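You operate a simulated robot arm through the tools that you are given. There is no shell and no other tool. Be economical: measure what you need, move in short steps, check, and stop when the job is done.

You run a simulated robot arm. Do the job below in one go: nothing can be reset, and whatever is moved stays where it is left.

TASK
Clamp the moulding with yellow ends in the cradle and sand its top smooth.
Fine: stop up to it, black knob at TIGHT; put the sanding block back.

The check looks at the end state, three seconds after you hand in, the way a careful person would. Anything else that was tipped, shoved, dropped, spilled or broken makes it a failure.

THE ROBOT
A 7-joint arm with a two-finger gripper, fixed in place. Base frame: the origin is at the foot of the arm, x ahead of it, y to its left, z up; the work surface is at about z = 950. Lengths are in mm, angles in degrees, forces in N, time in s.
With the tool pointing down near the work surface it reaches from about 320 to 720 mm from the base axis. Its first joint turns from -66.0 to 66.0 degrees. Payload 2.45 kg.
The TCP is the grasp point between the finger pads, 26 mm short of the fingertips. In the tool frame z runs along the fingers and y along their closing line. The gripper opens to 96 mm. The gripper's body begins 69 mm behind the TCP.
Orientation is that of the tool frame in the base frame, as a unit quaternion [x, y, z, w]. With the fingers straight down and closing along the base's y, the tool's x points along the base's -x, its y along +y and its z along -z.

THE INTERFACE
- The arm moves only by the tool move_arm. Its argument "deltas" is text: rows parted by semicolons, each of 6 numbers parted by spaces: the shift along the tool's x, y, z in mm, then the turn, a rotation vector about the tool's x, y, z in degrees. In form: dx dy dz rx ry rz; .... A call has 1 to 8 rows; each row shifts and turns the commanded pose from where the row before left it, along the tool's axes as they then stand. "grip" is the gripper command, from -1 (shut) to 1 (fully open), values between in proportion, set as the call begins (left out, the last holds). A row lasts 0.2 s, in which the tool goes at most 50 mm and 8.6 degrees; a call with a longer step from one row to the next is refused whole, and so is a gripper value outside its range. Where a pose cannot be reached the arm comes as near as it can. A force on the tool above 40 N (or 10 N above the force at the start of the call, whichever is more), or a blocked arm, ends the call early, and 0.2 s more pass. The fingers move at their own pace and stop on an object; they squeeze with about 32 N. The grip force told is the motor's: it shows also when the fingers shut on nothing. Time passes only in rows, and 0.2 s behind the last, so rows that do not move let the fingers close. It gives the time, the measured TCP pose, the force on the tool (base axes), the opening and the grip force at its end, in the units of the frame above (readings bear some noise), with the torque about the TCP (base axes, N m) and any sound that the robot's microphone picked up.
- Cameras (640 x 400 px; columns grow to the right, rows downward): "scene" is fixed at [181.9, -411.9, 1418.8]; the picture's right is [0.55, -0.84, 0.00], its down [-0.51, -0.33, -0.79] and it looks along [0.66, 0.43, -0.61] (base axes); focal length 235 px, centre (320, 200). "wrist" rides on the gripper at [82, 3, -98] in the tool frame; the picture's right is [-0.04, 1.00, 0.00], its down [-0.73, -0.03, -0.68] and it looks along [-0.68, -0.03, 0.73] (tool axes); focal length 256 px, centre (320, 200). There is no depth. A picture from a camera that has moved, and an enlarged one, comes with that camera's place and axes in the base frame and with its lens.
- camera(camera): a new picture of that camera. It takes no simulated time.
- inspect(camera, box): a new picture of the part [left, top, right, bottom] of that camera's present view, enlarged. It takes no simulated time.
- sign_off(): hands the job in; it is judged then, once.

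Go step by step. Nothing tells you positions but the pictures and the camera data: compare them with the known pose of the tool, close in by small moves and look again before you grip or let go. The budget is 120 turns and 84 pictures, counting those below and the enlarged ones. Unless the task says otherwise, let go and move clear before handing in, and close with one line.

The tools are called after "Request:" as name(argument=value, ...) on one line, values as JSON. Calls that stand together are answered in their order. move_arm: Moves the arm, as the interface text tells. Its arguments: {"type":"object","properties":{"deltas":{"type":"string"},"grip":{"type":"number"}},"required":["deltas"]} The other tools are called the same way: camera (camera) takes a picture; inspect (camera, box) takes an enlarged picture of a part of a camera's view; sign_off () hands the job in.

At the start:

```text
t: 0.0
tcp_pos: [488.1, 35.7, 1272.8]
orientation: [0.0, 1.0, 0.0, 0.0]
contact_force: [-0.6, 0.5, 0.4]
moment: [0.0, -0.04, -0.02]
finger_gap: 96.1
grasp_force: 0.1
```

scene: 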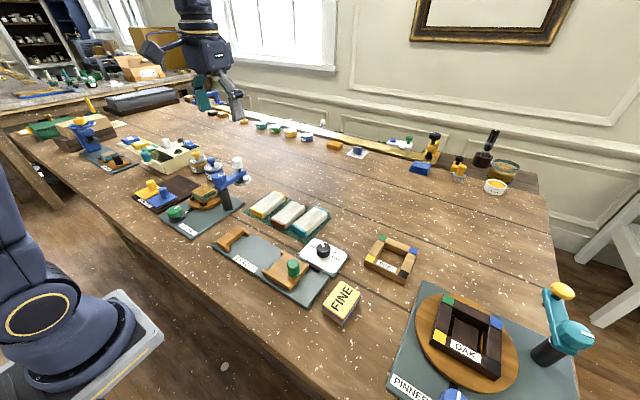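
wrist: 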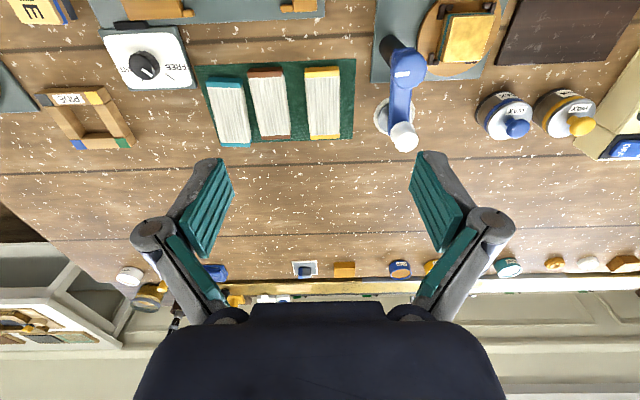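

I see a tray with three mouldings, a cradle board with a green-knobbed stop, a FINE sanding block, and a black rotary knob. I'll look closer before moving.

Request:
inspect(camera="scene", box=[200, 180, 440, 330])

Request:
inspect(camera="wrist", box=[0, 0, 360, 225])

```text
2.67 times, centred on (320, 255) of scene
camera zoom: at [181.9, -411.9, 1418.8], right [0.55, -0.84, 0.0], down [-0.51, -0.33, -0.79], along [0.66, 0.43, -0.61], focal length 626 px, centre (320, 53)
```

zoom: 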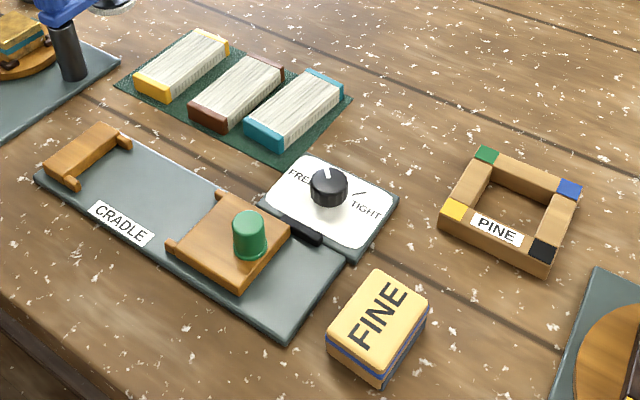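

```text
1.78 times, centred on (180, 112) of wrist
camera zoom: at [406.6, 39.5, 1369.6], right [0.04, 1.0, 0.0], down [0.73, -0.03, 0.68], along [0.68, -0.03, -0.73], focal length 455 px, centre (569, 356)
```

zoom: 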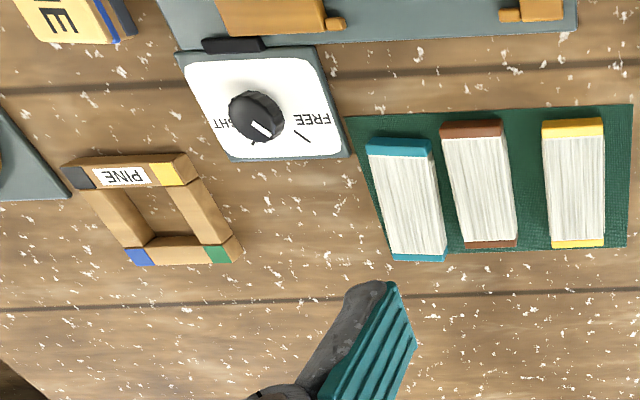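

The yellow moulding lies along x at about (573, 37) in the tray. The cradle runs along y at x≈405, with its fixed jaw at y≈0 and its stop at y≈-160. I'll move the wrist camera over the cradle.

Request:
move_arm(deltas="22 -29 18 0 0 0;22 -29 18 0 0 0;22 -29 18 0 0 0;22 -29 18 0 0 0;0 0 0 0 0 0")

Request:
camera(camera="wrist")

Request:
inspect(camera="wrist", box=[120, 0, 520, 250])

```text
t: 1.2
tcp_pos: [398.1, -78.6, 1201.6]
orientation: [0.0, 1.0, 0.0, 0.001]
contact_force: [-0.5, -0.7, 0.0]
moment: [-0.01, 0.0, 0.01]
finger_gap: 96.0
grasp_force: 0.0
```

```text
79 pictures are left
camera wrist: at [315.9, -75.6, 1299.0], right [0.04, 1.0, 0.0], down [0.73, -0.03, 0.68], along [0.68, -0.03, -0.73], focal length 256 px, centre (320, 200)
```

wrist: 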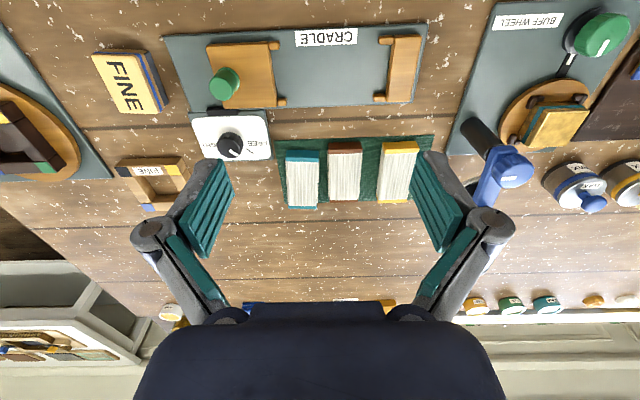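

```text
1.60 times, centred on (320, 125) of wrist
camera zoom: at [315.9, -75.6, 1299.0], right [0.04, 1.0, 0.0], down [0.73, -0.03, 0.68], along [0.68, -0.03, -0.73], focal length 410 px, centre (320, 320)
```

zoom: 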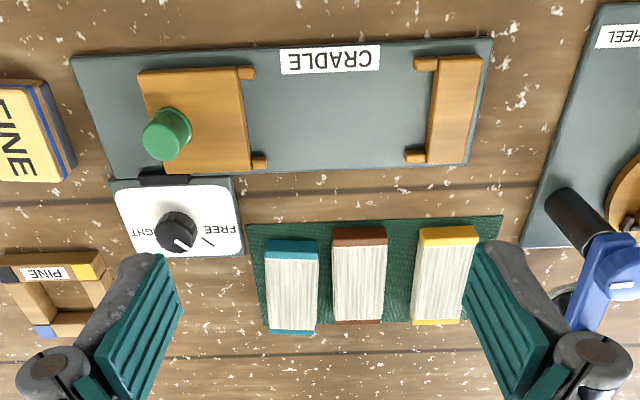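

The jaw's inner face is near y≈3, the stop face is near y≈-135, and the centreline is at x≈410. I'll take a closer look at the mouldings for exact sizes.

Request:
move_arm(deltas="-25 29 25 0 0 0;-25 29 25 0 0 0;-25 29 25 0 0 0;-25 29 25 0 0 0;0 0 0 0 0 0")

Request:
camera(camera="wrist")

```text
t: 2.4
tcp_pos: [499.7, 34.0, 1098.2]
orientation: [0.001, 1.0, 0.0, 0.0]
contact_force: [-0.1, -0.4, -0.3]
moment: [-0.02, 0.03, 0.0]
finger_gap: 95.8
grasp_force: 0.0
```

```text
77 pictures are left
camera wrist: at [416.8, 39.2, 1195.9], right [0.04, 1.0, 0.0], down [0.73, -0.03, 0.68], along [0.68, -0.03, -0.73], focal length 256 px, centre (320, 200)
```

wrist: 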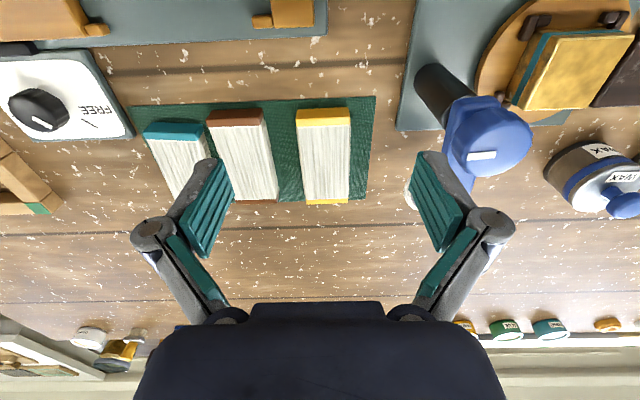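

I'll enlarge the view of the moulding to measure its edges.

Request:
inspect(camera="wrist", box=[240, 90, 432, 210])

Request:
inspect(camera="scene", box=[160, 140, 352, 260])

```text
3.33 times, centred on (336, 150) of wrist
camera zoom: at [416.8, 39.2, 1195.9], right [0.04, 1.0, 0.0], down [0.73, -0.03, 0.68], along [0.68, -0.03, -0.73], focal length 853 px, centre (267, 367)
```

zoom: 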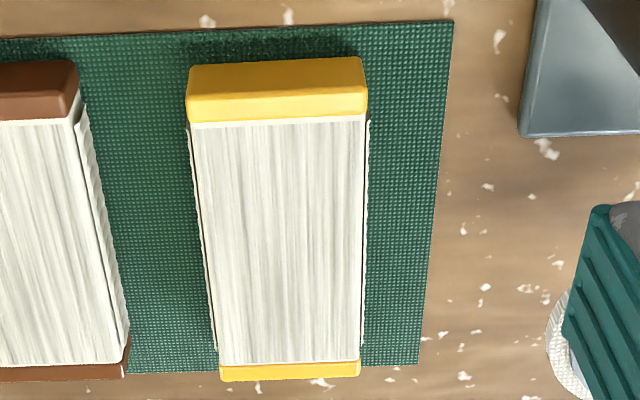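

```text
3.33 times, centred on (256, 200) of scene
camera zoom: at [181.9, -411.9, 1418.8], right [0.55, -0.84, 0.0], down [-0.51, -0.33, -0.79], along [0.66, 0.43, -0.61], focal length 782 px, centre (533, 200)
```

zoom: 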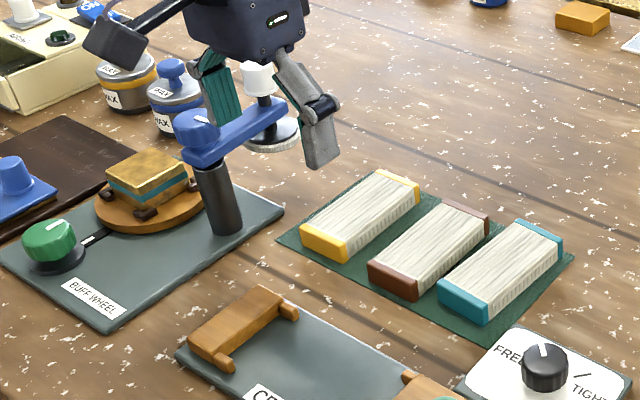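

The yellow moulding is about 106×50×24 mm, centred near (574, 37.5) with its top at z≈977. I'll hover above it with a narrower opening and check the alignment.

Request:
move_arm(deltas="-25 1 20 0 0 0;-25 1 20 0 0 0;-24 1.5 20 0 0 0;0 0 0 0 0 0", grip=0.4)

Request:
camera(camera="wrist")

Request:
inspect(camera="scene", box=[160, 100, 352, 220])

```text
t: 3.4
tcp_pos: [571.1, 40.0, 1041.2]
orientation: [0.001, 1.0, 0.0, -0.001]
contact_force: [0.0, -0.5, -0.5]
moment: [0.02, 0.01, -0.02]
finger_gap: 67.4
grasp_force: 0.1
```

```text
74 pictures are left
camera wrist: at [489.8, 44.2, 1139.9], right [0.04, 1.0, 0.0], down [0.73, -0.03, 0.68], along [0.68, -0.03, -0.73], focal length 256 px, centre (320, 200)
```

wrist: 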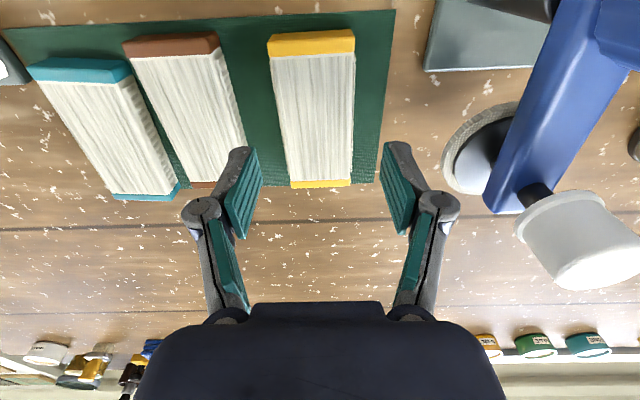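

```text
3.33 times, centred on (256, 160) of scene
camera zoom: at [181.9, -411.9, 1418.8], right [0.55, -0.84, 0.0], down [-0.51, -0.33, -0.79], along [0.66, 0.43, -0.61], focal length 782 px, centre (533, 333)
```

zoom: 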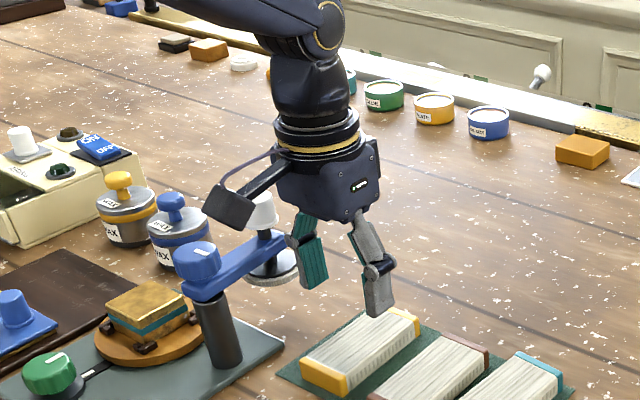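

Alignment is good: the moulding centre is about (575, 37.5). I'll descend and grip.

Request:
move_arm(deltas="-2 -1 20 0 0 0;-2 -1.5 20 0 0 0;0 0 18 0 0 0;0 0 0 0 0 0")

Request:
inspect(camera="wrist", box=[120, 0, 520, 250])

Request:
inspect(camera="scene", box=[180, 130, 340, 230])

```text
t: 4.4
tcp_pos: [578.7, 37.9, 984.2]
orientation: [0.001, 1.0, 0.0, 0.0]
contact_force: [0.0, -1.0, 0.7]
moment: [0.0, 0.02, 0.0]
finger_gap: 66.9
grasp_force: 0.1
```

```text
1.60 times, centred on (320, 125) of wrist
camera zoom: at [496.3, 41.5, 1081.3], right [0.04, 1.0, 0.0], down [0.73, -0.03, 0.68], along [0.68, -0.03, -0.73], focal length 410 px, centre (320, 320)
```

zoom: 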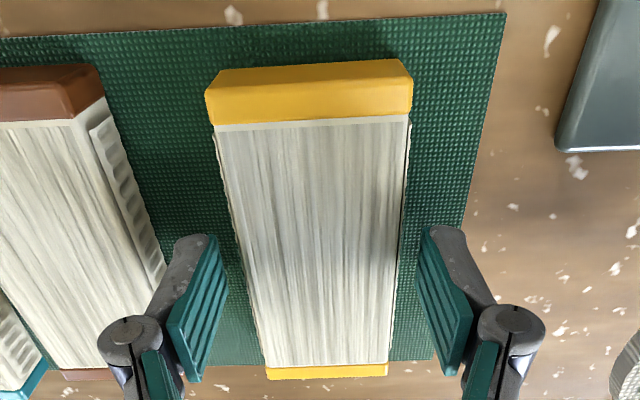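

```text
4.00 times, centred on (260, 180) of scene
camera zoom: at [181.9, -411.9, 1418.8], right [0.55, -0.84, 0.0], down [-0.51, -0.33, -0.79], along [0.66, 0.43, -0.61], focal length 939 px, centre (560, 280)
```

zoom: 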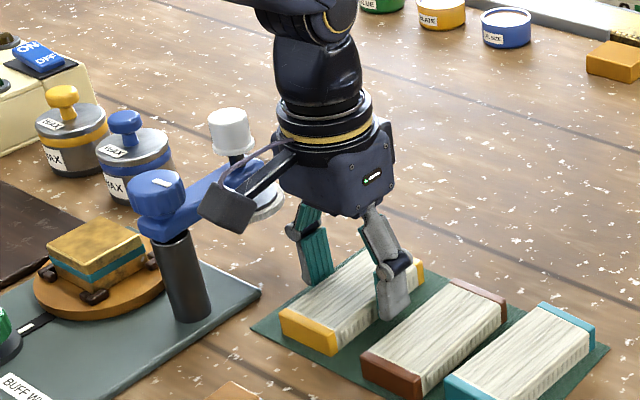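

The fingers straddle the moulding cleanly. I'll shift about 4 mm toward its centre and close.

Request:
move_arm(deltas="4 0 1 0 0 0;0 0 0 0 0 0;0 0 0 0 0 0;0 0 0 0 0 0")

Request:
move_arm(deltas="0 0 0 0 0 0;0 0 0 0 0 0;0 0 0 0 0 0;0 0 0 0 0 0", grip=-1)

```text
t: 5.4
tcp_pos: [573.8, 37.1, 982.8]
orientation: [0.0, 1.0, 0.0, 0.0]
contact_force: [0.5, 0.5, -0.2]
moment: [0.0, 0.0, 0.02]
finger_gap: 67.1
grasp_force: 0.0
```

```text
t: 6.4
tcp_pos: [574.2, 36.7, 981.9]
orientation: [0.0, 1.0, 0.0, 0.001]
contact_force: [-0.4, -0.4, 3.2]
moment: [0.0, 0.08, 0.1]
finger_gap: 49.3
grasp_force: 31.7
```

It is gripped at a gap of 49.3 mm. I'll lift straight up.

Request:
move_arm(deltas="0 0 -10 0 0 0;0 0 -20 0 0 0;0 0 -25 0 0 0;0 0 -30 0 0 0;0 0 -30 0 0 0;0 0 0 0 0 0")

Request:
camera(camera="wrist")

Request:
camera(camera="scene")

```text
t: 7.8
tcp_pos: [576.1, 34.5, 1096.4]
orientation: [-0.001, 1.0, -0.001, 0.0]
contact_force: [0.4, 0.8, -1.4]
moment: [0.0, 0.01, 0.0]
finger_gap: 49.3
grasp_force: 31.6
```

```text
70 pictures are left
camera wrist: at [493.7, 39.0, 1193.6], right [0.04, 1.0, 0.0], down [0.73, -0.03, 0.68], along [0.68, -0.03, -0.73], focal length 256 px, centre (320, 200)
```

wrist: 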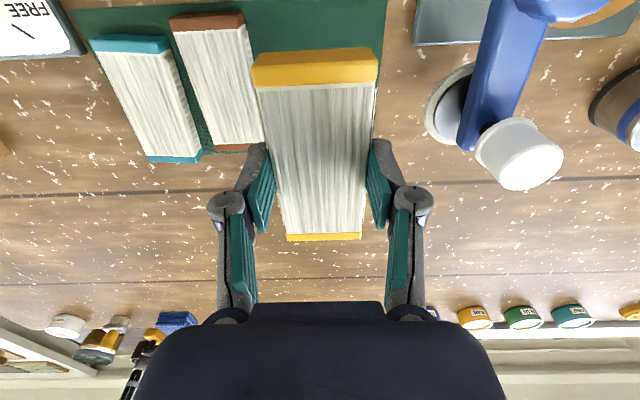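

```text
69 pictures are left
```

scene: 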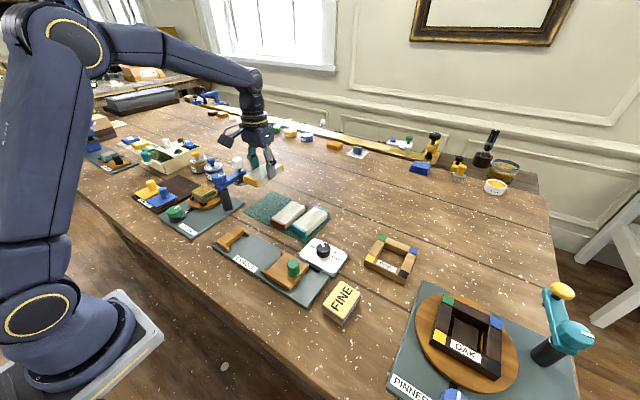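

The moulding is held level. I'll carry it over the cradle, then yaw 90° so its length runs along y.

Request:
move_arm(deltas="32.6 -20 -6 0 0 0;32.6 -20 -6 0 0 0;32.6 -20 -6 0 0 0;32.6 -20 -6 0 0 0;32.6 -20 -6 0 0 0;0 0 0 0 0 0")

Request:
move_arm(deltas="0 0 0 0 0 8;0 0 0 0 0 8;0 0 0 0 0 8;0 0 0 0 0 8;0 0 0 0 0 8;0 0 0 0 0 8;0 0 0 0 0 8;0 0 0 0 0 8")

Request:
move_arm(deltas="0 0 0 0 0 8;0 0 0 0 0 8;0 0 0 0 0 8;0 0 0 0 0 2;0 0 0 0 0 0;0 0 0 0 0 0")

Request:
camera(camera="wrist")

Request:
camera(camera="scene")

```text
t: 9.2
tcp_pos: [412.4, -64.3, 1126.4]
orientation: [0.001, 1.0, 0.001, 0.0]
contact_force: [-0.2, -0.1, -0.5]
moment: [-0.02, -0.03, 0.01]
finger_gap: 48.9
grasp_force: 32.4
```

```text
t: 11.0
tcp_pos: [410.5, -63.9, 1126.1]
orientation: [0.531, 0.847, 0.0, -0.001]
contact_force: [0.0, 0.6, -0.9]
moment: [-0.02, 0.02, -0.02]
finger_gap: 49.0
grasp_force: 31.9
```

```text
t: 12.4
tcp_pos: [412.0, -63.5, 1126.9]
orientation: [0.708, 0.706, -0.001, -0.001]
contact_force: [-0.4, -0.2, -0.3]
moment: [-0.02, 0.01, -0.02]
finger_gap: 49.3
grasp_force: 31.9
```

```text
68 pictures are left
camera wrist: at [414.7, 19.4, 1223.3], right [1.0, -0.04, 0.0], down [-0.03, -0.73, 0.68], along [-0.03, -0.68, -0.73], focal length 256 px, centre (320, 200)
```

wrist: 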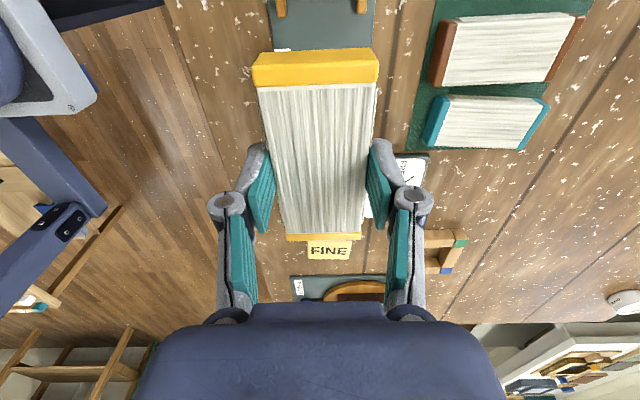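

```text
67 pictures are left
```

scene: 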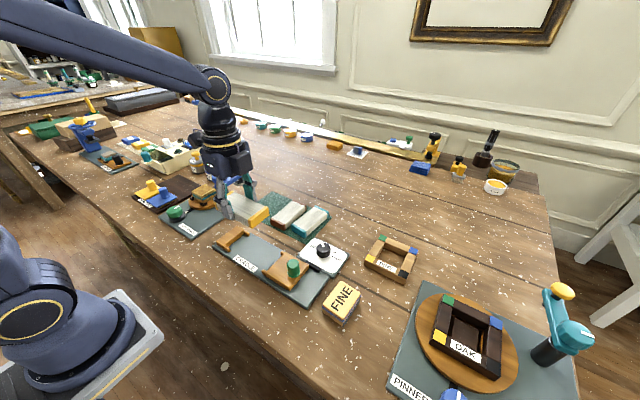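

I'm over the cradle with the jaw horns visible at the top of the view. I'll zoom in to align x.

Request:
inspect(camera="wrist", box=[240, 0, 400, 100])

Request:
inspect(camera="scene", box=[180, 170, 372, 290])

```text
4.00 times, centred on (320, 50) of wrist
camera zoom: at [414.7, 19.4, 1223.3], right [1.0, -0.04, 0.0], down [-0.03, -0.73, 0.68], along [-0.03, -0.68, -0.73], focal length 1024 px, centre (320, 800)
```

zoom: 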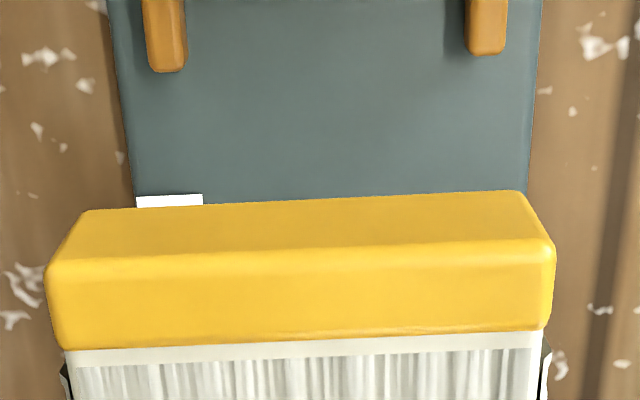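

```text
3.33 times, centred on (276, 230) of scene
camera zoom: at [181.9, -411.9, 1418.8], right [0.55, -0.84, 0.0], down [-0.51, -0.33, -0.79], along [0.66, 0.43, -0.61], focal length 782 px, centre (467, 100)
```

zoom: 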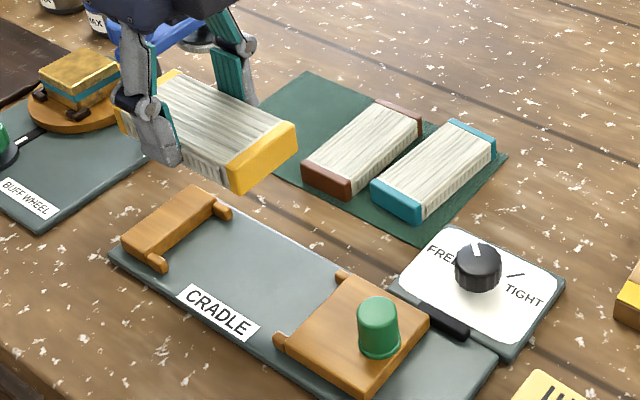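

The moulding is straight and needs to move about +3 mm in x and +9 mm in y. I'll lower it to just above the horns and check again.

Request:
move_arm(deltas="3 1 35 0 0 0;3 1 35 0 0 0;3 0.8 30 0 0 0;0 0 0 0 0 0;0 0 0 0 0 0")

Request:
inspect(camera="wrist", box=[160, 0, 480, 200])

Request:
inspect(camera="scene", box=[180, 180, 340, 280])

```text
t: 13.6
tcp_pos: [414.9, -55.2, 1024.7]
orientation: [0.708, 0.707, 0.0, 0.001]
contact_force: [-0.6, -0.4, 0.1]
moment: [-0.01, 0.0, 0.04]
finger_gap: 49.0
grasp_force: 32.0
```

```text
2.00 times, centred on (320, 100) of wrist
camera zoom: at [417.1, 27.2, 1122.6], right [1.0, -0.04, 0.0], down [-0.03, -0.73, 0.68], along [-0.03, -0.68, -0.73], focal length 512 px, centre (320, 400)
```

zoom: 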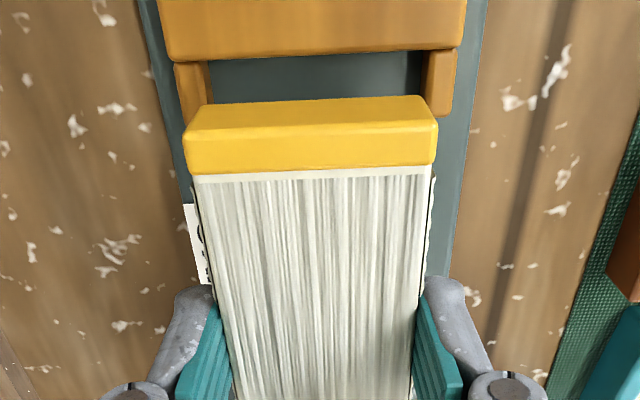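

```text
4.00 times, centred on (260, 230) of scene
camera zoom: at [181.9, -411.9, 1418.8], right [0.55, -0.84, 0.0], down [-0.51, -0.33, -0.79], along [0.66, 0.43, -0.61], focal length 939 px, centre (560, 80)
```

zoom: 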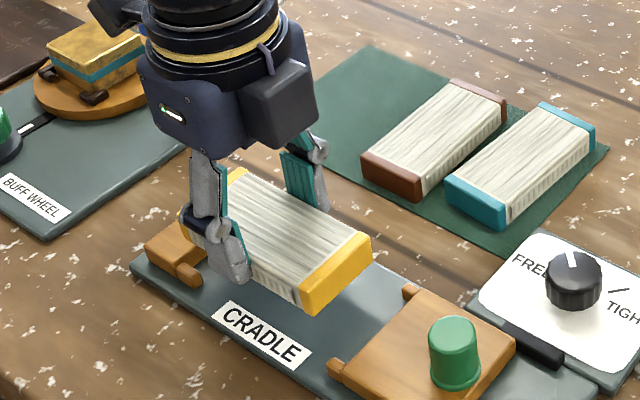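

I'll zoom on the horns for a finer x check.

Request:
inspect(camera="wrist", box=[232, 0, 408, 110])

```text
3.64 times, centred on (320, 55) of wrist
camera zoom: at [417.1, 27.2, 1122.6], right [1.0, -0.04, 0.0], down [-0.03, -0.73, 0.68], along [-0.03, -0.68, -0.73], focal length 931 px, centre (320, 727)
```

zoom: 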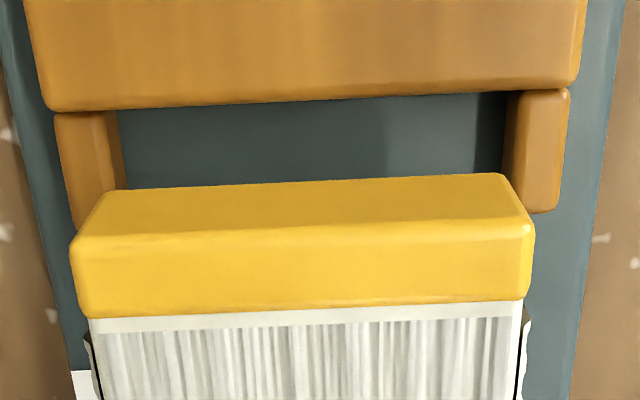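

Need +1 mm x and +2 mm y. I'll lower it between the horns.

Request:
move_arm(deltas="2 1 8 0 0 0;0 0 8 0 0 0;0 0 8 0 0 0;0 0 4 0 0 0;0 0 0 0 0 0")

Request:
move_arm(deltas="0 0 2 0 0 0;0 0 2 0 0 0;0 0 1 0 0 0;0 0 0 0 0 0")

Request:
inspect(camera="wrist", box=[160, 0, 480, 200])

Request:
inspect(camera="scene", box=[200, 200, 328, 280])

```text
t: 14.8
tcp_pos: [414.2, -52.9, 996.9]
orientation: [0.707, 0.707, 0.0, 0.001]
contact_force: [0.3, 0.6, -0.8]
moment: [0.0, 0.01, 0.02]
finger_gap: 49.0
grasp_force: 32.2
```

```text
t: 15.8
tcp_pos: [415.5, -53.5, 993.3]
orientation: [0.707, 0.707, 0.0, 0.0]
contact_force: [-0.1, 1.9, 6.4]
moment: [-0.27, 0.08, -0.02]
finger_gap: 49.0
grasp_force: 31.9
```

```text
2.00 times, centred on (320, 100) of wrist
camera zoom: at [418.2, 29.4, 1090.5], right [1.0, -0.04, 0.0], down [-0.03, -0.73, 0.68], along [-0.03, -0.68, -0.73], focal length 512 px, centre (320, 400)
```

zoom: 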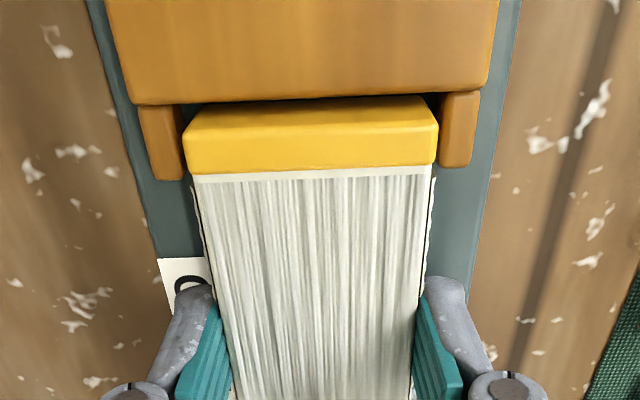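

```text
5.00 times, centred on (264, 240) of scene
camera zoom: at [181.8, -411.8, 1418.9], right [0.55, -0.84, 0.0], down [-0.51, -0.33, -0.79], along [0.66, 0.43, -0.61], focal length 1173 px, centre (600, 0)
```

zoom: 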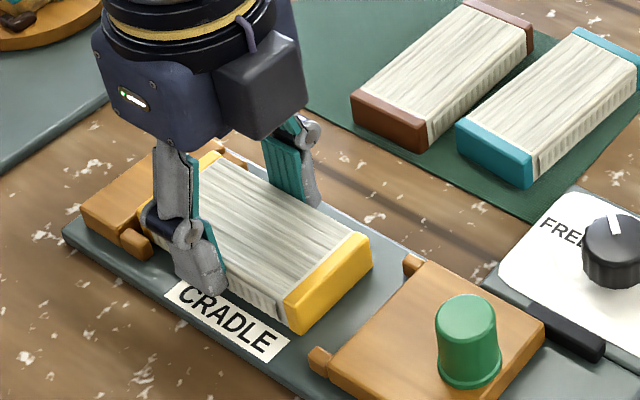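

It sits between the horns with light contact. I'll release and rise.

Request:
move_arm(deltas="0 0 0.5 0 0 0;0 0 0 0 0 0;0 0 0 0 0 0", grip=0.4)

Request:
move_arm(deltas="0 0 -20 0 0 0;0 0 -35 0 0 0;0 0 -45 0 0 0;-30 0 -20 0 0 0;0 0 0 0 0 0")

Request:
camera(camera="wrist")

Request:
inspect(camera="scene", box=[200, 200, 360, 300])

```text
t: 16.6
tcp_pos: [414.8, -53.2, 992.6]
orientation: [0.707, 0.708, 0.0, 0.001]
contact_force: [0.7, 0.8, 0.1]
moment: [0.02, 0.01, 0.0]
finger_gap: 67.3
grasp_force: 0.0
```

```text
t: 17.8
tcp_pos: [417.7, -82.3, 1113.8]
orientation: [0.708, 0.706, 0.0, 0.0]
contact_force: [0.0, -0.3, -0.6]
moment: [-0.02, 0.0, 0.0]
finger_gap: 67.3
grasp_force: 0.0
```

```text
59 pictures are left
camera wrist: at [420.1, 0.0, 1211.9], right [1.0, -0.04, 0.0], down [-0.03, -0.73, 0.68], along [-0.03, -0.68, -0.73], focal length 256 px, centre (320, 200)
```

wrist: 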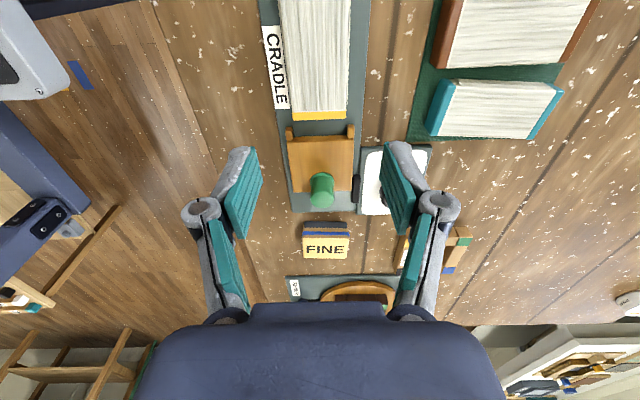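

```text
4.00 times, centred on (280, 250) of scene
camera zoom: at [181.9, -411.9, 1418.8], right [0.55, -0.84, 0.0], down [-0.51, -0.33, -0.79], along [0.66, 0.43, -0.61], focal length 939 px, centre (480, 0)
```

zoom: 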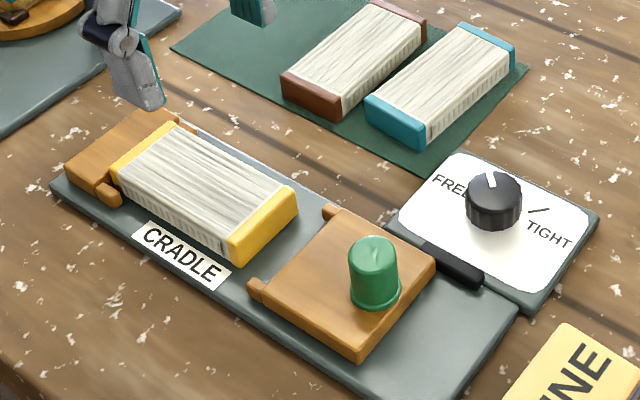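

The moulding is nested at the jaw. The stop's green post is near (414, -190), with its top at z≈1006. I'll go above it and check.

Request:
move_arm(deltas="-36 -1.2 10 0 0 0;-36 -1.2 15 0 0 0;-36 -1.3 20 0 0 0;0 0 0 0 0 0;0 0 0 0 0 0", grip=0.1)

Request:
inspect(camera="wrist", box=[160, 0, 480, 200])

Request:
inspect(camera="scene", box=[220, 190, 380, 290])

```text
t: 19.0
tcp_pos: [412.6, -192.1, 1065.6]
orientation: [0.708, 0.706, 0.0, 0.0]
contact_force: [-0.5, -0.7, -0.3]
moment: [0.03, 0.02, 0.03]
finger_gap: 52.8
grasp_force: 0.1
```

```text
2.00 times, centred on (320, 100) of wrist
camera zoom: at [415.8, -109.1, 1164.0], right [1.0, -0.04, 0.0], down [-0.03, -0.73, 0.68], along [-0.03, -0.68, -0.73], focal length 512 px, centre (320, 400)
```

zoom: 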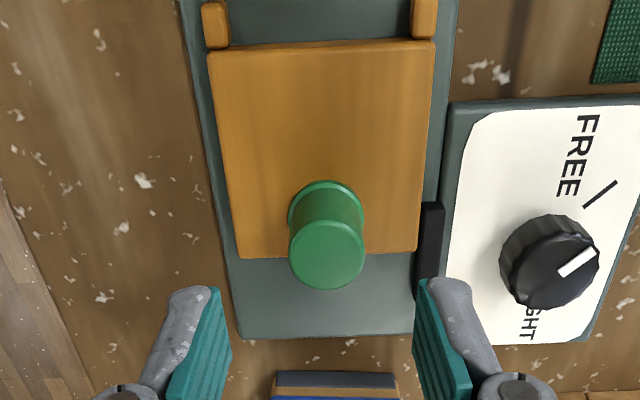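

```text
4.00 times, centred on (300, 240) of scene
camera zoom: at [181.9, -411.9, 1418.8], right [0.55, -0.84, 0.0], down [-0.51, -0.33, -0.79], along [0.66, 0.43, -0.61], focal length 939 px, centre (400, 40)
```

zoom: 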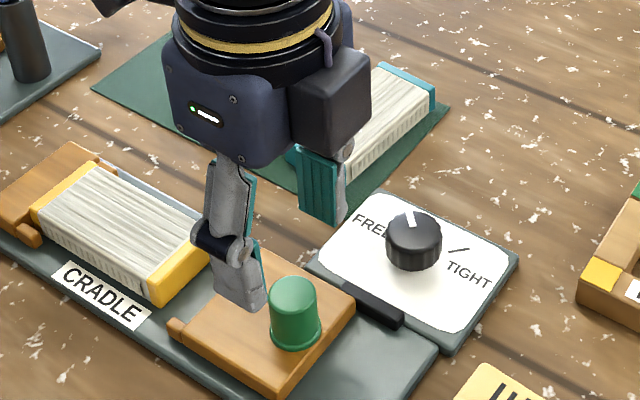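

The post is at (414, -190) with its top at z≈1006 and a radius of 12 mm. I'll descend around it and close.

Request:
move_arm(deltas="1 1 20 0 0 0;1 0.7 20 0 0 0;0 0 13 0 0 0;0 0 0 0 0 0")

Request:
move_arm(deltas="0 0 1.5 0 0 0;0 0 1.5 0 0 0;0 0 0 0 0 0")

Request:
inspect(camera="scene", box=[220, 210, 348, 290])

```text
t: 20.0
tcp_pos: [413.7, -190.5, 1013.8]
orientation: [0.708, 0.706, 0.0, 0.001]
contact_force: [0.6, -0.3, 0.0]
moment: [0.02, -0.04, 0.03]
finger_gap: 52.8
grasp_force: 0.1
```

```text
t: 20.8
tcp_pos: [413.2, -190.3, 1009.4]
orientation: [0.708, 0.707, 0.0, 0.0]
contact_force: [0.3, 0.3, 0.2]
moment: [0.01, 0.01, -0.01]
finger_gap: 52.9
grasp_force: 0.0
```

```text
5.00 times, centred on (284, 250) of scene
camera zoom: at [181.9, -411.9, 1418.8], right [0.55, -0.84, 0.0], down [-0.51, -0.33, -0.79], along [0.66, 0.43, -0.61], focal length 1173 px, centre (500, -50)
```

zoom: 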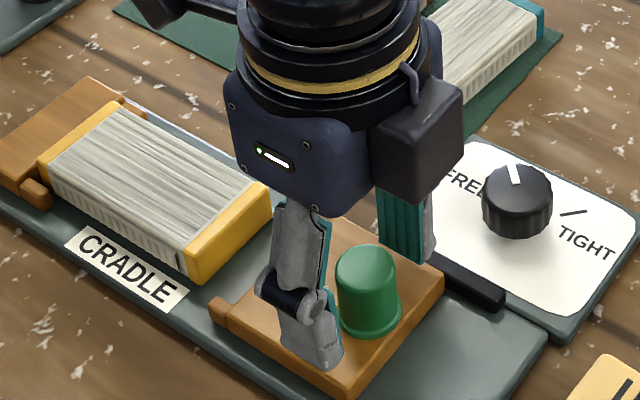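

I'll close on the post.

Request:
move_arm(deltas="0 0 0 0 0 0;0 0 0 0 0 0;0 0 0 0 0 0;0 0 0 0 0 0", grip=-1)

Request:
camera(camera="wrist")

```text
t: 21.8
tcp_pos: [415.6, -191.0, 1010.7]
orientation: [0.708, 0.707, 0.001, 0.002]
contact_force: [15.6, 0.8, -4.1]
moment: [-0.05, -0.38, 0.05]
finger_gap: 25.4
grasp_force: 45.5
```

```text
54 pictures are left
camera wrist: at [417.5, -107.2, 1108.4], right [1.0, -0.04, 0.0], down [-0.03, -0.73, 0.68], along [-0.02, -0.68, -0.73], focal length 256 px, centre (320, 200)
```

wrist: 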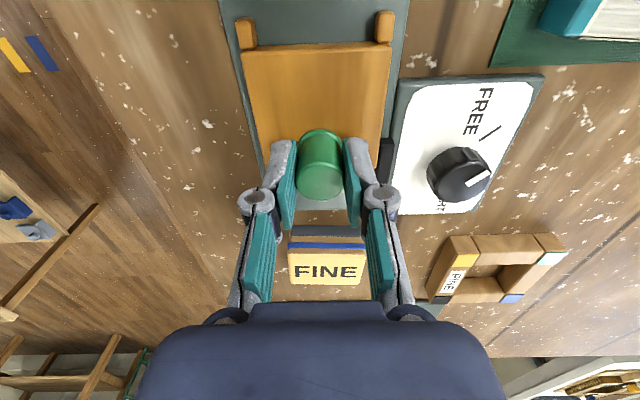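

Gripped with a side load of 15 N, so I'll shift x +2 mm to relieve it. Then I'll slide the stop toward the moulding (+y).

Request:
move_arm(deltas="0 2.5 0 0 0 0;4 0 0 0 0 0;6 0 0 0 0 0;6 0 0 0 0 0;6 0 0 0 0 0;0 0 0 0 0 0")

Request:
inspect(camera="wrist", box=[160, 0, 480, 200])

```text
t: 23.2
tcp_pos: [414.9, -167.8, 1010.7]
orientation: [0.708, 0.707, 0.0, -0.001]
contact_force: [1.9, 0.3, 8.5]
moment: [-0.17, -0.02, -0.06]
finger_gap: 25.0
grasp_force: 45.1
```

```text
2.00 times, centred on (320, 100) of wrist
camera zoom: at [418.1, -85.3, 1108.5], right [1.0, -0.04, 0.0], down [-0.03, -0.73, 0.68], along [-0.03, -0.68, -0.73], focal length 512 px, centre (320, 400)
```

zoom: 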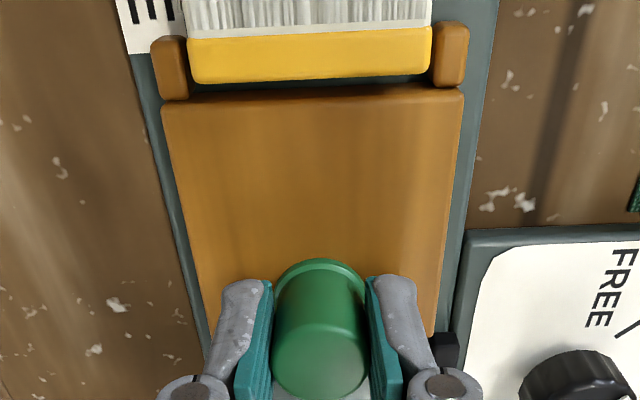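

About 3–4 mm remain plus any gap at the jaw. I'll creep forward until force appears.

Request:
move_arm(deltas="1.5 0 0 0 0 0;1.5 0 0 0 0 0;1.5 0 0 0 0 0;1 0 0 0 0 0;0 0 0 0 0 0")

Request:
inspect(camera="wrist", box=[160, 0, 480, 200])

Request:
inspect(camera="scene", box=[210, 200, 338, 280])

```text
t: 24.4
tcp_pos: [414.6, -160.6, 1011.1]
orientation: [0.707, 0.707, 0.0, 0.0]
contact_force: [-1.5, -0.5, 21.1]
moment: [-0.37, 0.06, 0.02]
finger_gap: 24.9
grasp_force: 44.5
```

```text
2.00 times, centred on (320, 100) of wrist
camera zoom: at [418.0, -78.5, 1108.4], right [1.0, -0.04, 0.0], down [-0.03, -0.73, 0.68], along [-0.03, -0.68, -0.73], focal length 512 px, centre (320, 400)
```

zoom: 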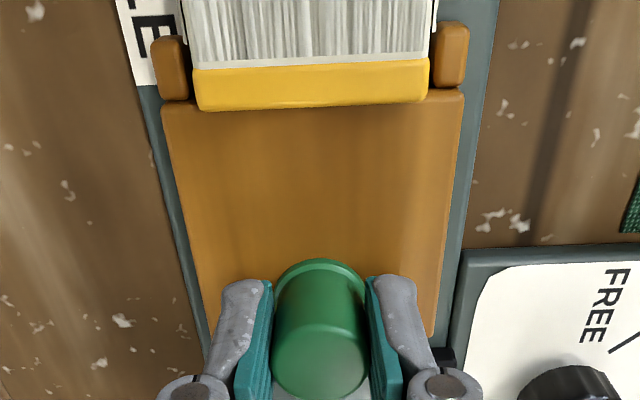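

```text
5.00 times, centred on (274, 240) of scene
camera zoom: at [181.6, -411.8, 1418.9], right [0.55, -0.84, 0.0], down [-0.51, -0.33, -0.79], along [0.66, 0.43, -0.61], focal length 1173 px, centre (550, 0)
```

zoom: 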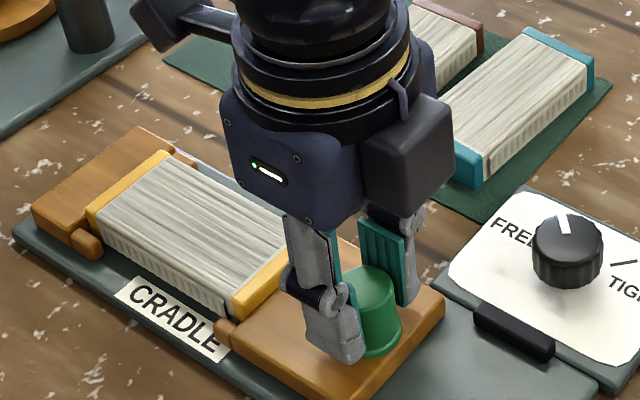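

No y contact force yet, so I'll keep creeping.

Request:
move_arm(deltas="1 0 -0.5 0 0 0;1 0 -0.5 0 0 0;0 0 0 0 0 0")

Request:
move_arm(deltas="1 0 0 0 0 0;1 0 0 0 0 0;0 0 0 0 0 0")

```text
t: 25.2
tcp_pos: [415.4, -158.9, 1010.5]
orientation: [0.708, 0.706, -0.001, -0.001]
contact_force: [7.4, -10.0, -37.0]
moment: [-0.52, -0.15, 0.0]
finger_gap: 24.8
grasp_force: 45.0
```

```text
t: 26.0
tcp_pos: [415.2, -158.7, 1013.2]
orientation: [0.707, 0.707, -0.001, 0.001]
contact_force: [2.8, -22.2, -30.5]
moment: [-0.49, 0.05, 0.0]
finger_gap: 24.8
grasp_force: 44.9
```

y force −22 N with no more travel: the moulding is pinched between stop and jaw. I'll relieve the z load and look.

Request:
move_arm(deltas="-1 0 1 0 0 0;0 0 0 0 0 0")

Request:
camera(camera="wrist")

Request:
inspect(camera="scene", box=[210, 200, 338, 280])

```text
t: 26.6
tcp_pos: [415.4, -159.0, 1011.9]
orientation: [0.708, 0.707, 0.0, 0.001]
contact_force: [-7.1, -15.3, 3.5]
moment: [-0.52, 0.2, 0.1]
finger_gap: 25.0
grasp_force: 44.7
```

```text
50 pictures are left
camera wrist: at [417.8, -76.1, 1109.8], right [1.0, -0.04, 0.0], down [-0.03, -0.73, 0.68], along [-0.03, -0.68, -0.73], focal length 256 px, centre (320, 200)
```

wrist: 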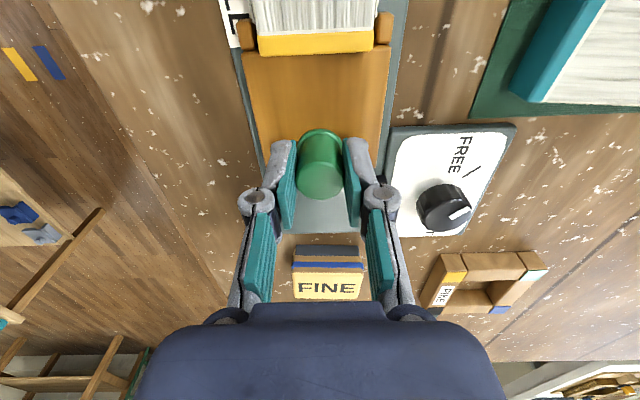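

```text
5.00 times, centred on (274, 240) of scene
camera zoom: at [181.7, -412.3, 1418.7], right [0.55, -0.84, 0.0], down [-0.51, -0.33, -0.79], along [0.66, 0.43, -0.61], focal length 1173 px, centre (550, 0)
```

zoom: 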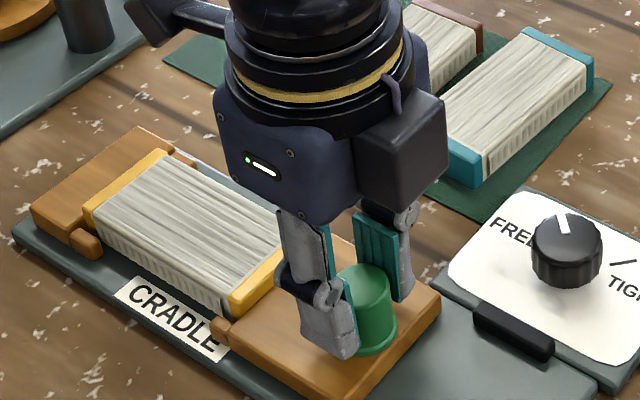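

The stop is up to the moulding. I'll let go, rise, and move over to view the black knob.

Request:
move_arm(deltas="0 0 0 0 0 0;0 0 0 0 0 0;0 0 0 0 0 0", grip=0.1)

Request:
move_arm(deltas="0 0 -25 0 0 0;0 0 -35 0 0 0;0 30 -20 0 0 0;0 30 0 0 0 0;0 20 0 0 0 0;0 0 0 0 0 0")

Request:
inspect(camera="wrist", box=[200, 20, 440, 170])

Request:
inspect(camera="scene", box=[210, 200, 370, 300])

```text
t: 27.4
tcp_pos: [415.3, -157.3, 1010.5]
orientation: [0.707, 0.707, 0.0, 0.0]
contact_force: [0.1, 0.5, 0.3]
moment: [-0.01, 0.02, 0.01]
finger_gap: 52.9
grasp_force: 0.0
```

```text
t: 28.8
tcp_pos: [498.9, -156.1, 1090.1]
orientation: [0.707, 0.707, -0.001, 0.0]
contact_force: [-0.2, -0.2, 0.0]
moment: [0.03, -0.01, -0.03]
finger_gap: 52.5
grasp_force: 0.0
```

```text
2.67 times, centred on (320, 95) of wrist
camera zoom: at [500.5, -74.4, 1188.6], right [1.0, -0.04, 0.0], down [-0.03, -0.73, 0.68], along [-0.03, -0.68, -0.73], focal length 683 px, centre (320, 480)
```

zoom: 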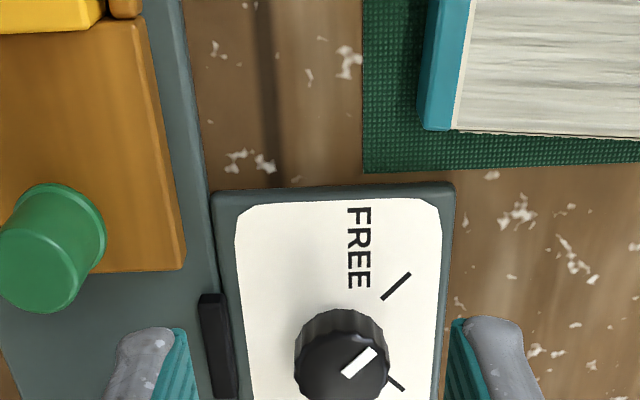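

```text
4.00 times, centred on (290, 250) of scene
camera zoom: at [181.9, -411.9, 1418.8], right [0.55, -0.84, 0.0], down [-0.51, -0.33, -0.79], along [0.66, 0.43, -0.61], focal length 939 px, centre (440, 0)
```

zoom: 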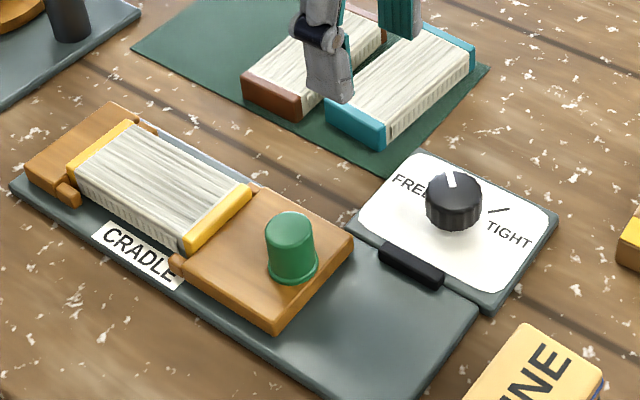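

FREE tick is at about +45° and TIGHT at about −45° from +x, with the knob near (502, -216), so it needs a 90° clockwise turn. I'll unwind the wrist to its original yaw and position over the knob.

Request:
move_arm(deltas="0 0 -20 0 0 -8;0 0 0 0 0 -8;0 0 0 0 0 -8;0 0 0 0 0 -8;0 0 0 0 0 -8;0 0 0 0 0 -8;0 0 0 0 0 -8;0 0 0 0 0 -8")

Request:
move_arm(deltas="0 0 0 0 0 -8;0 0 0 0 0 -8;0 0 0 0 0 -8;0 0 0 0 0 -2;-2 -30 20 0 0 0;-2 -30 25 0 0 0;0 0 0 0 0 0")

Request:
camera(camera="wrist")

```text
t: 30.6
tcp_pos: [494.8, -159.6, 1111.2]
orientation: [0.224, 0.975, 0.0, 0.0]
contact_force: [-0.4, -0.3, -1.0]
moment: [0.02, -0.02, 0.0]
finger_gap: 52.8
grasp_force: 0.1
```

```text
t: 32.2
tcp_pos: [501.8, -217.7, 1066.1]
orientation: [0.0, 1.0, 0.0, 0.001]
contact_force: [0.6, 0.1, -0.4]
moment: [0.01, 0.01, 0.02]
finger_gap: 53.0
grasp_force: 0.1
```

```text
46 pictures are left
camera wrist: at [420.1, -213.5, 1163.1], right [0.04, 1.0, 0.0], down [0.73, -0.03, 0.68], along [0.68, -0.03, -0.73], focal length 256 px, centre (320, 200)
```

wrist: 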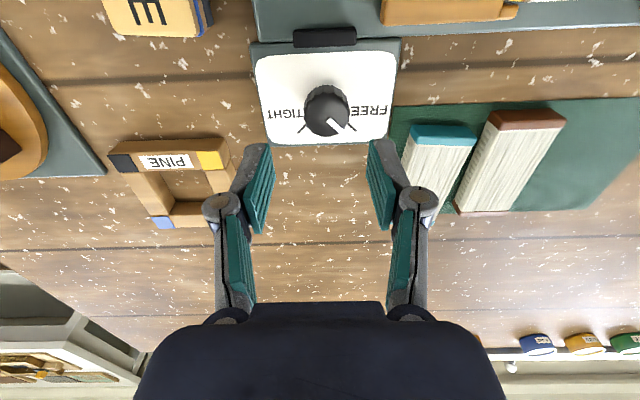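

Request:
inspect(camera="wrist", box=[240, 30, 416, 140])

```text
3.64 times, centred on (328, 85) of wrist
camera zoom: at [420.1, -213.5, 1163.1], right [0.04, 1.0, 0.0], down [0.73, -0.03, 0.68], along [0.68, -0.03, -0.73], focal length 931 px, centre (291, 618)
```

zoom: 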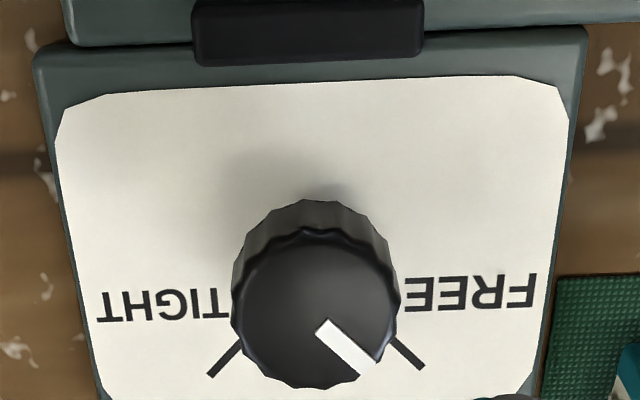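

The knob centre is about (503.5, -212.5), and the two ticks are symmetric at ±45°. I'll descend around the knob.

Request:
move_arm(deltas="-1.7 5 25 0 0 0;0 0 25 0 0 0;0 0 18 0 0 0;0 0 6 0 0 0;0 0 0 0 0 0")

Request:
camera(camera="wrist")

Request:
inspect(camera="scene", box=[250, 200, 410, 300])

```text
t: 33.4
tcp_pos: [503.1, -212.0, 989.8]
orientation: [0.001, 1.0, 0.0, 0.001]
contact_force: [0.6, -0.6, 0.7]
moment: [-0.02, 0.0, -0.02]
finger_gap: 52.7
grasp_force: 0.1
```

```text
44 pictures are left
camera wrist: at [420.8, -208.6, 1088.1], right [0.04, 1.0, 0.0], down [0.73, -0.03, 0.68], along [0.68, -0.03, -0.73], focal length 256 px, centre (320, 200)
```

wrist: 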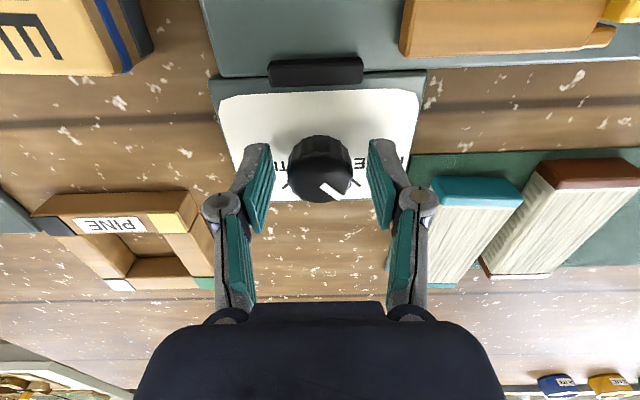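

```text
4.00 times, centred on (330, 250) of scene
camera zoom: at [181.9, -411.9, 1418.8], right [0.55, -0.84, 0.0], down [-0.51, -0.33, -0.79], along [0.66, 0.43, -0.61], focal length 939 px, centre (280, 0)
```

zoom: 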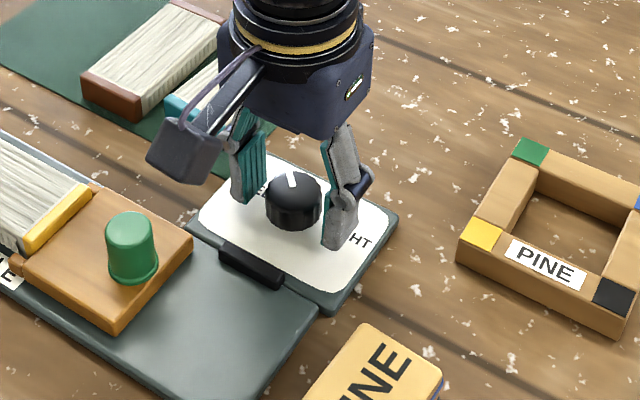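

The fingers straddle the knob. I'll close, then turn +90° about tool z (clockwise from above).

Request:
move_arm(deltas="0 0 0 0 0 0;0 0 0 0 0 0;0 0 0 0 0 0;0 0 0 0 0 0", grip=-1)

Request:
move_arm(deltas="0 0 0 0 0 5;0 0 0 0 0 5;0 0 0 0 0 5;0 0 0 0 0 0")

Request:
inspect(camera="wrist", box=[240, 100, 400, 200])

```text
t: 34.4
tcp_pos: [502.7, -214.0, 989.7]
orientation: [0.001, 1.0, 0.0, 0.0]
contact_force: [-0.4, -1.8, -2.3]
moment: [-0.04, -0.03, 0.01]
finger_gap: 32.3
grasp_force: 45.4
```

```text
t: 35.4
tcp_pos: [502.2, -212.0, 990.7]
orientation: [0.131, 0.991, -0.001, 0.001]
contact_force: [18.3, -5.0, -31.2]
moment: [-0.18, -1.02, 0.01]
finger_gap: 32.6
grasp_force: 45.2
```

```text
4.00 times, centred on (320, 150) of wrist
camera zoom: at [424.3, -187.5, 1088.2], right [0.3, 0.95, 0.0], down [0.7, -0.22, 0.68], along [0.65, -0.2, -0.73], focal length 1024 px, centre (320, 400)
```

zoom: 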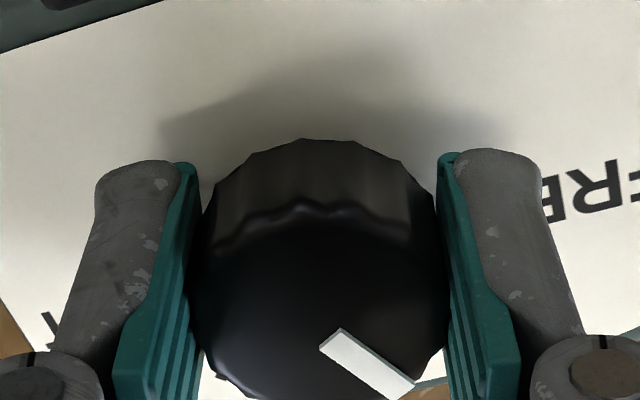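

The knob turns with the hand. I'll nudge to relieve the side and vertical loads and keep turning.

Request:
move_arm(deltas="-1 0 0.7 0 0 0;0 0 0 0 0 6;0 0 0 0 0 6;0 0 0 0 0 6;0 0 0 0 0 6;0 0 0 0 0 0")

Request:
move_arm(deltas="0 0 0 0 0 6;0 0 0 0 0 6;0 0 0 0 0 6;0 0 0 0 0 6;0 0 0 0 0 0")

```text
t: 36.8
tcp_pos: [503.1, -213.3, 991.0]
orientation: [0.335, 0.942, 0.0, 0.0]
contact_force: [11.8, 5.8, -18.7]
moment: [0.57, 0.36, -0.02]
finger_gap: 32.2
grasp_force: 45.4
```

```text
t: 38.0
tcp_pos: [502.2, -212.6, 990.7]
orientation: [0.523, 0.852, 0.001, 0.0]
contact_force: [14.6, 7.0, -32.6]
moment: [-0.31, -0.61, 0.02]
finger_gap: 32.3
grasp_force: 44.8
```

Request:
move_arm(deltas="0 0 0.8 0 0 0;0 0 0 0 0 6;0 0 0 0 0 6;0 0 0 0 0 6;0 0 0 0 0 6;0 0 0 0 0 3;0 0 0 0 0 0")

Request:
camera(camera="wrist")

```text
t: 39.6
tcp_pos: [503.0, -212.2, 991.2]
orientation: [0.708, 0.706, 0.0, -0.001]
contact_force: [11.9, 9.5, -9.0]
moment: [0.6, -0.31, 0.01]
finger_gap: 32.1
grasp_force: 44.8
```

```text
41 pictures are left
camera wrist: at [506.1, -130.2, 1088.6], right [1.0, -0.04, 0.0], down [-0.03, -0.73, 0.68], along [-0.03, -0.68, -0.73], focal length 256 px, centre (320, 200)
```

wrist: 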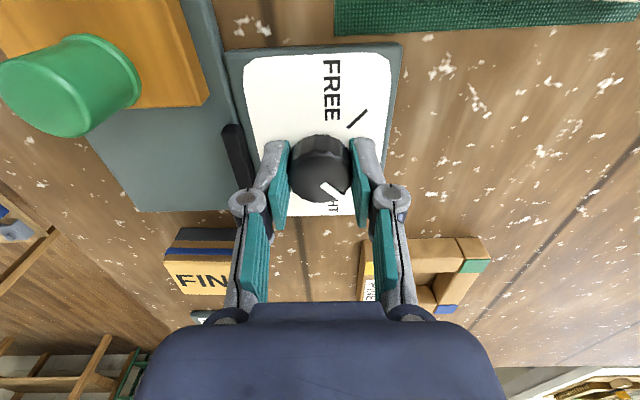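

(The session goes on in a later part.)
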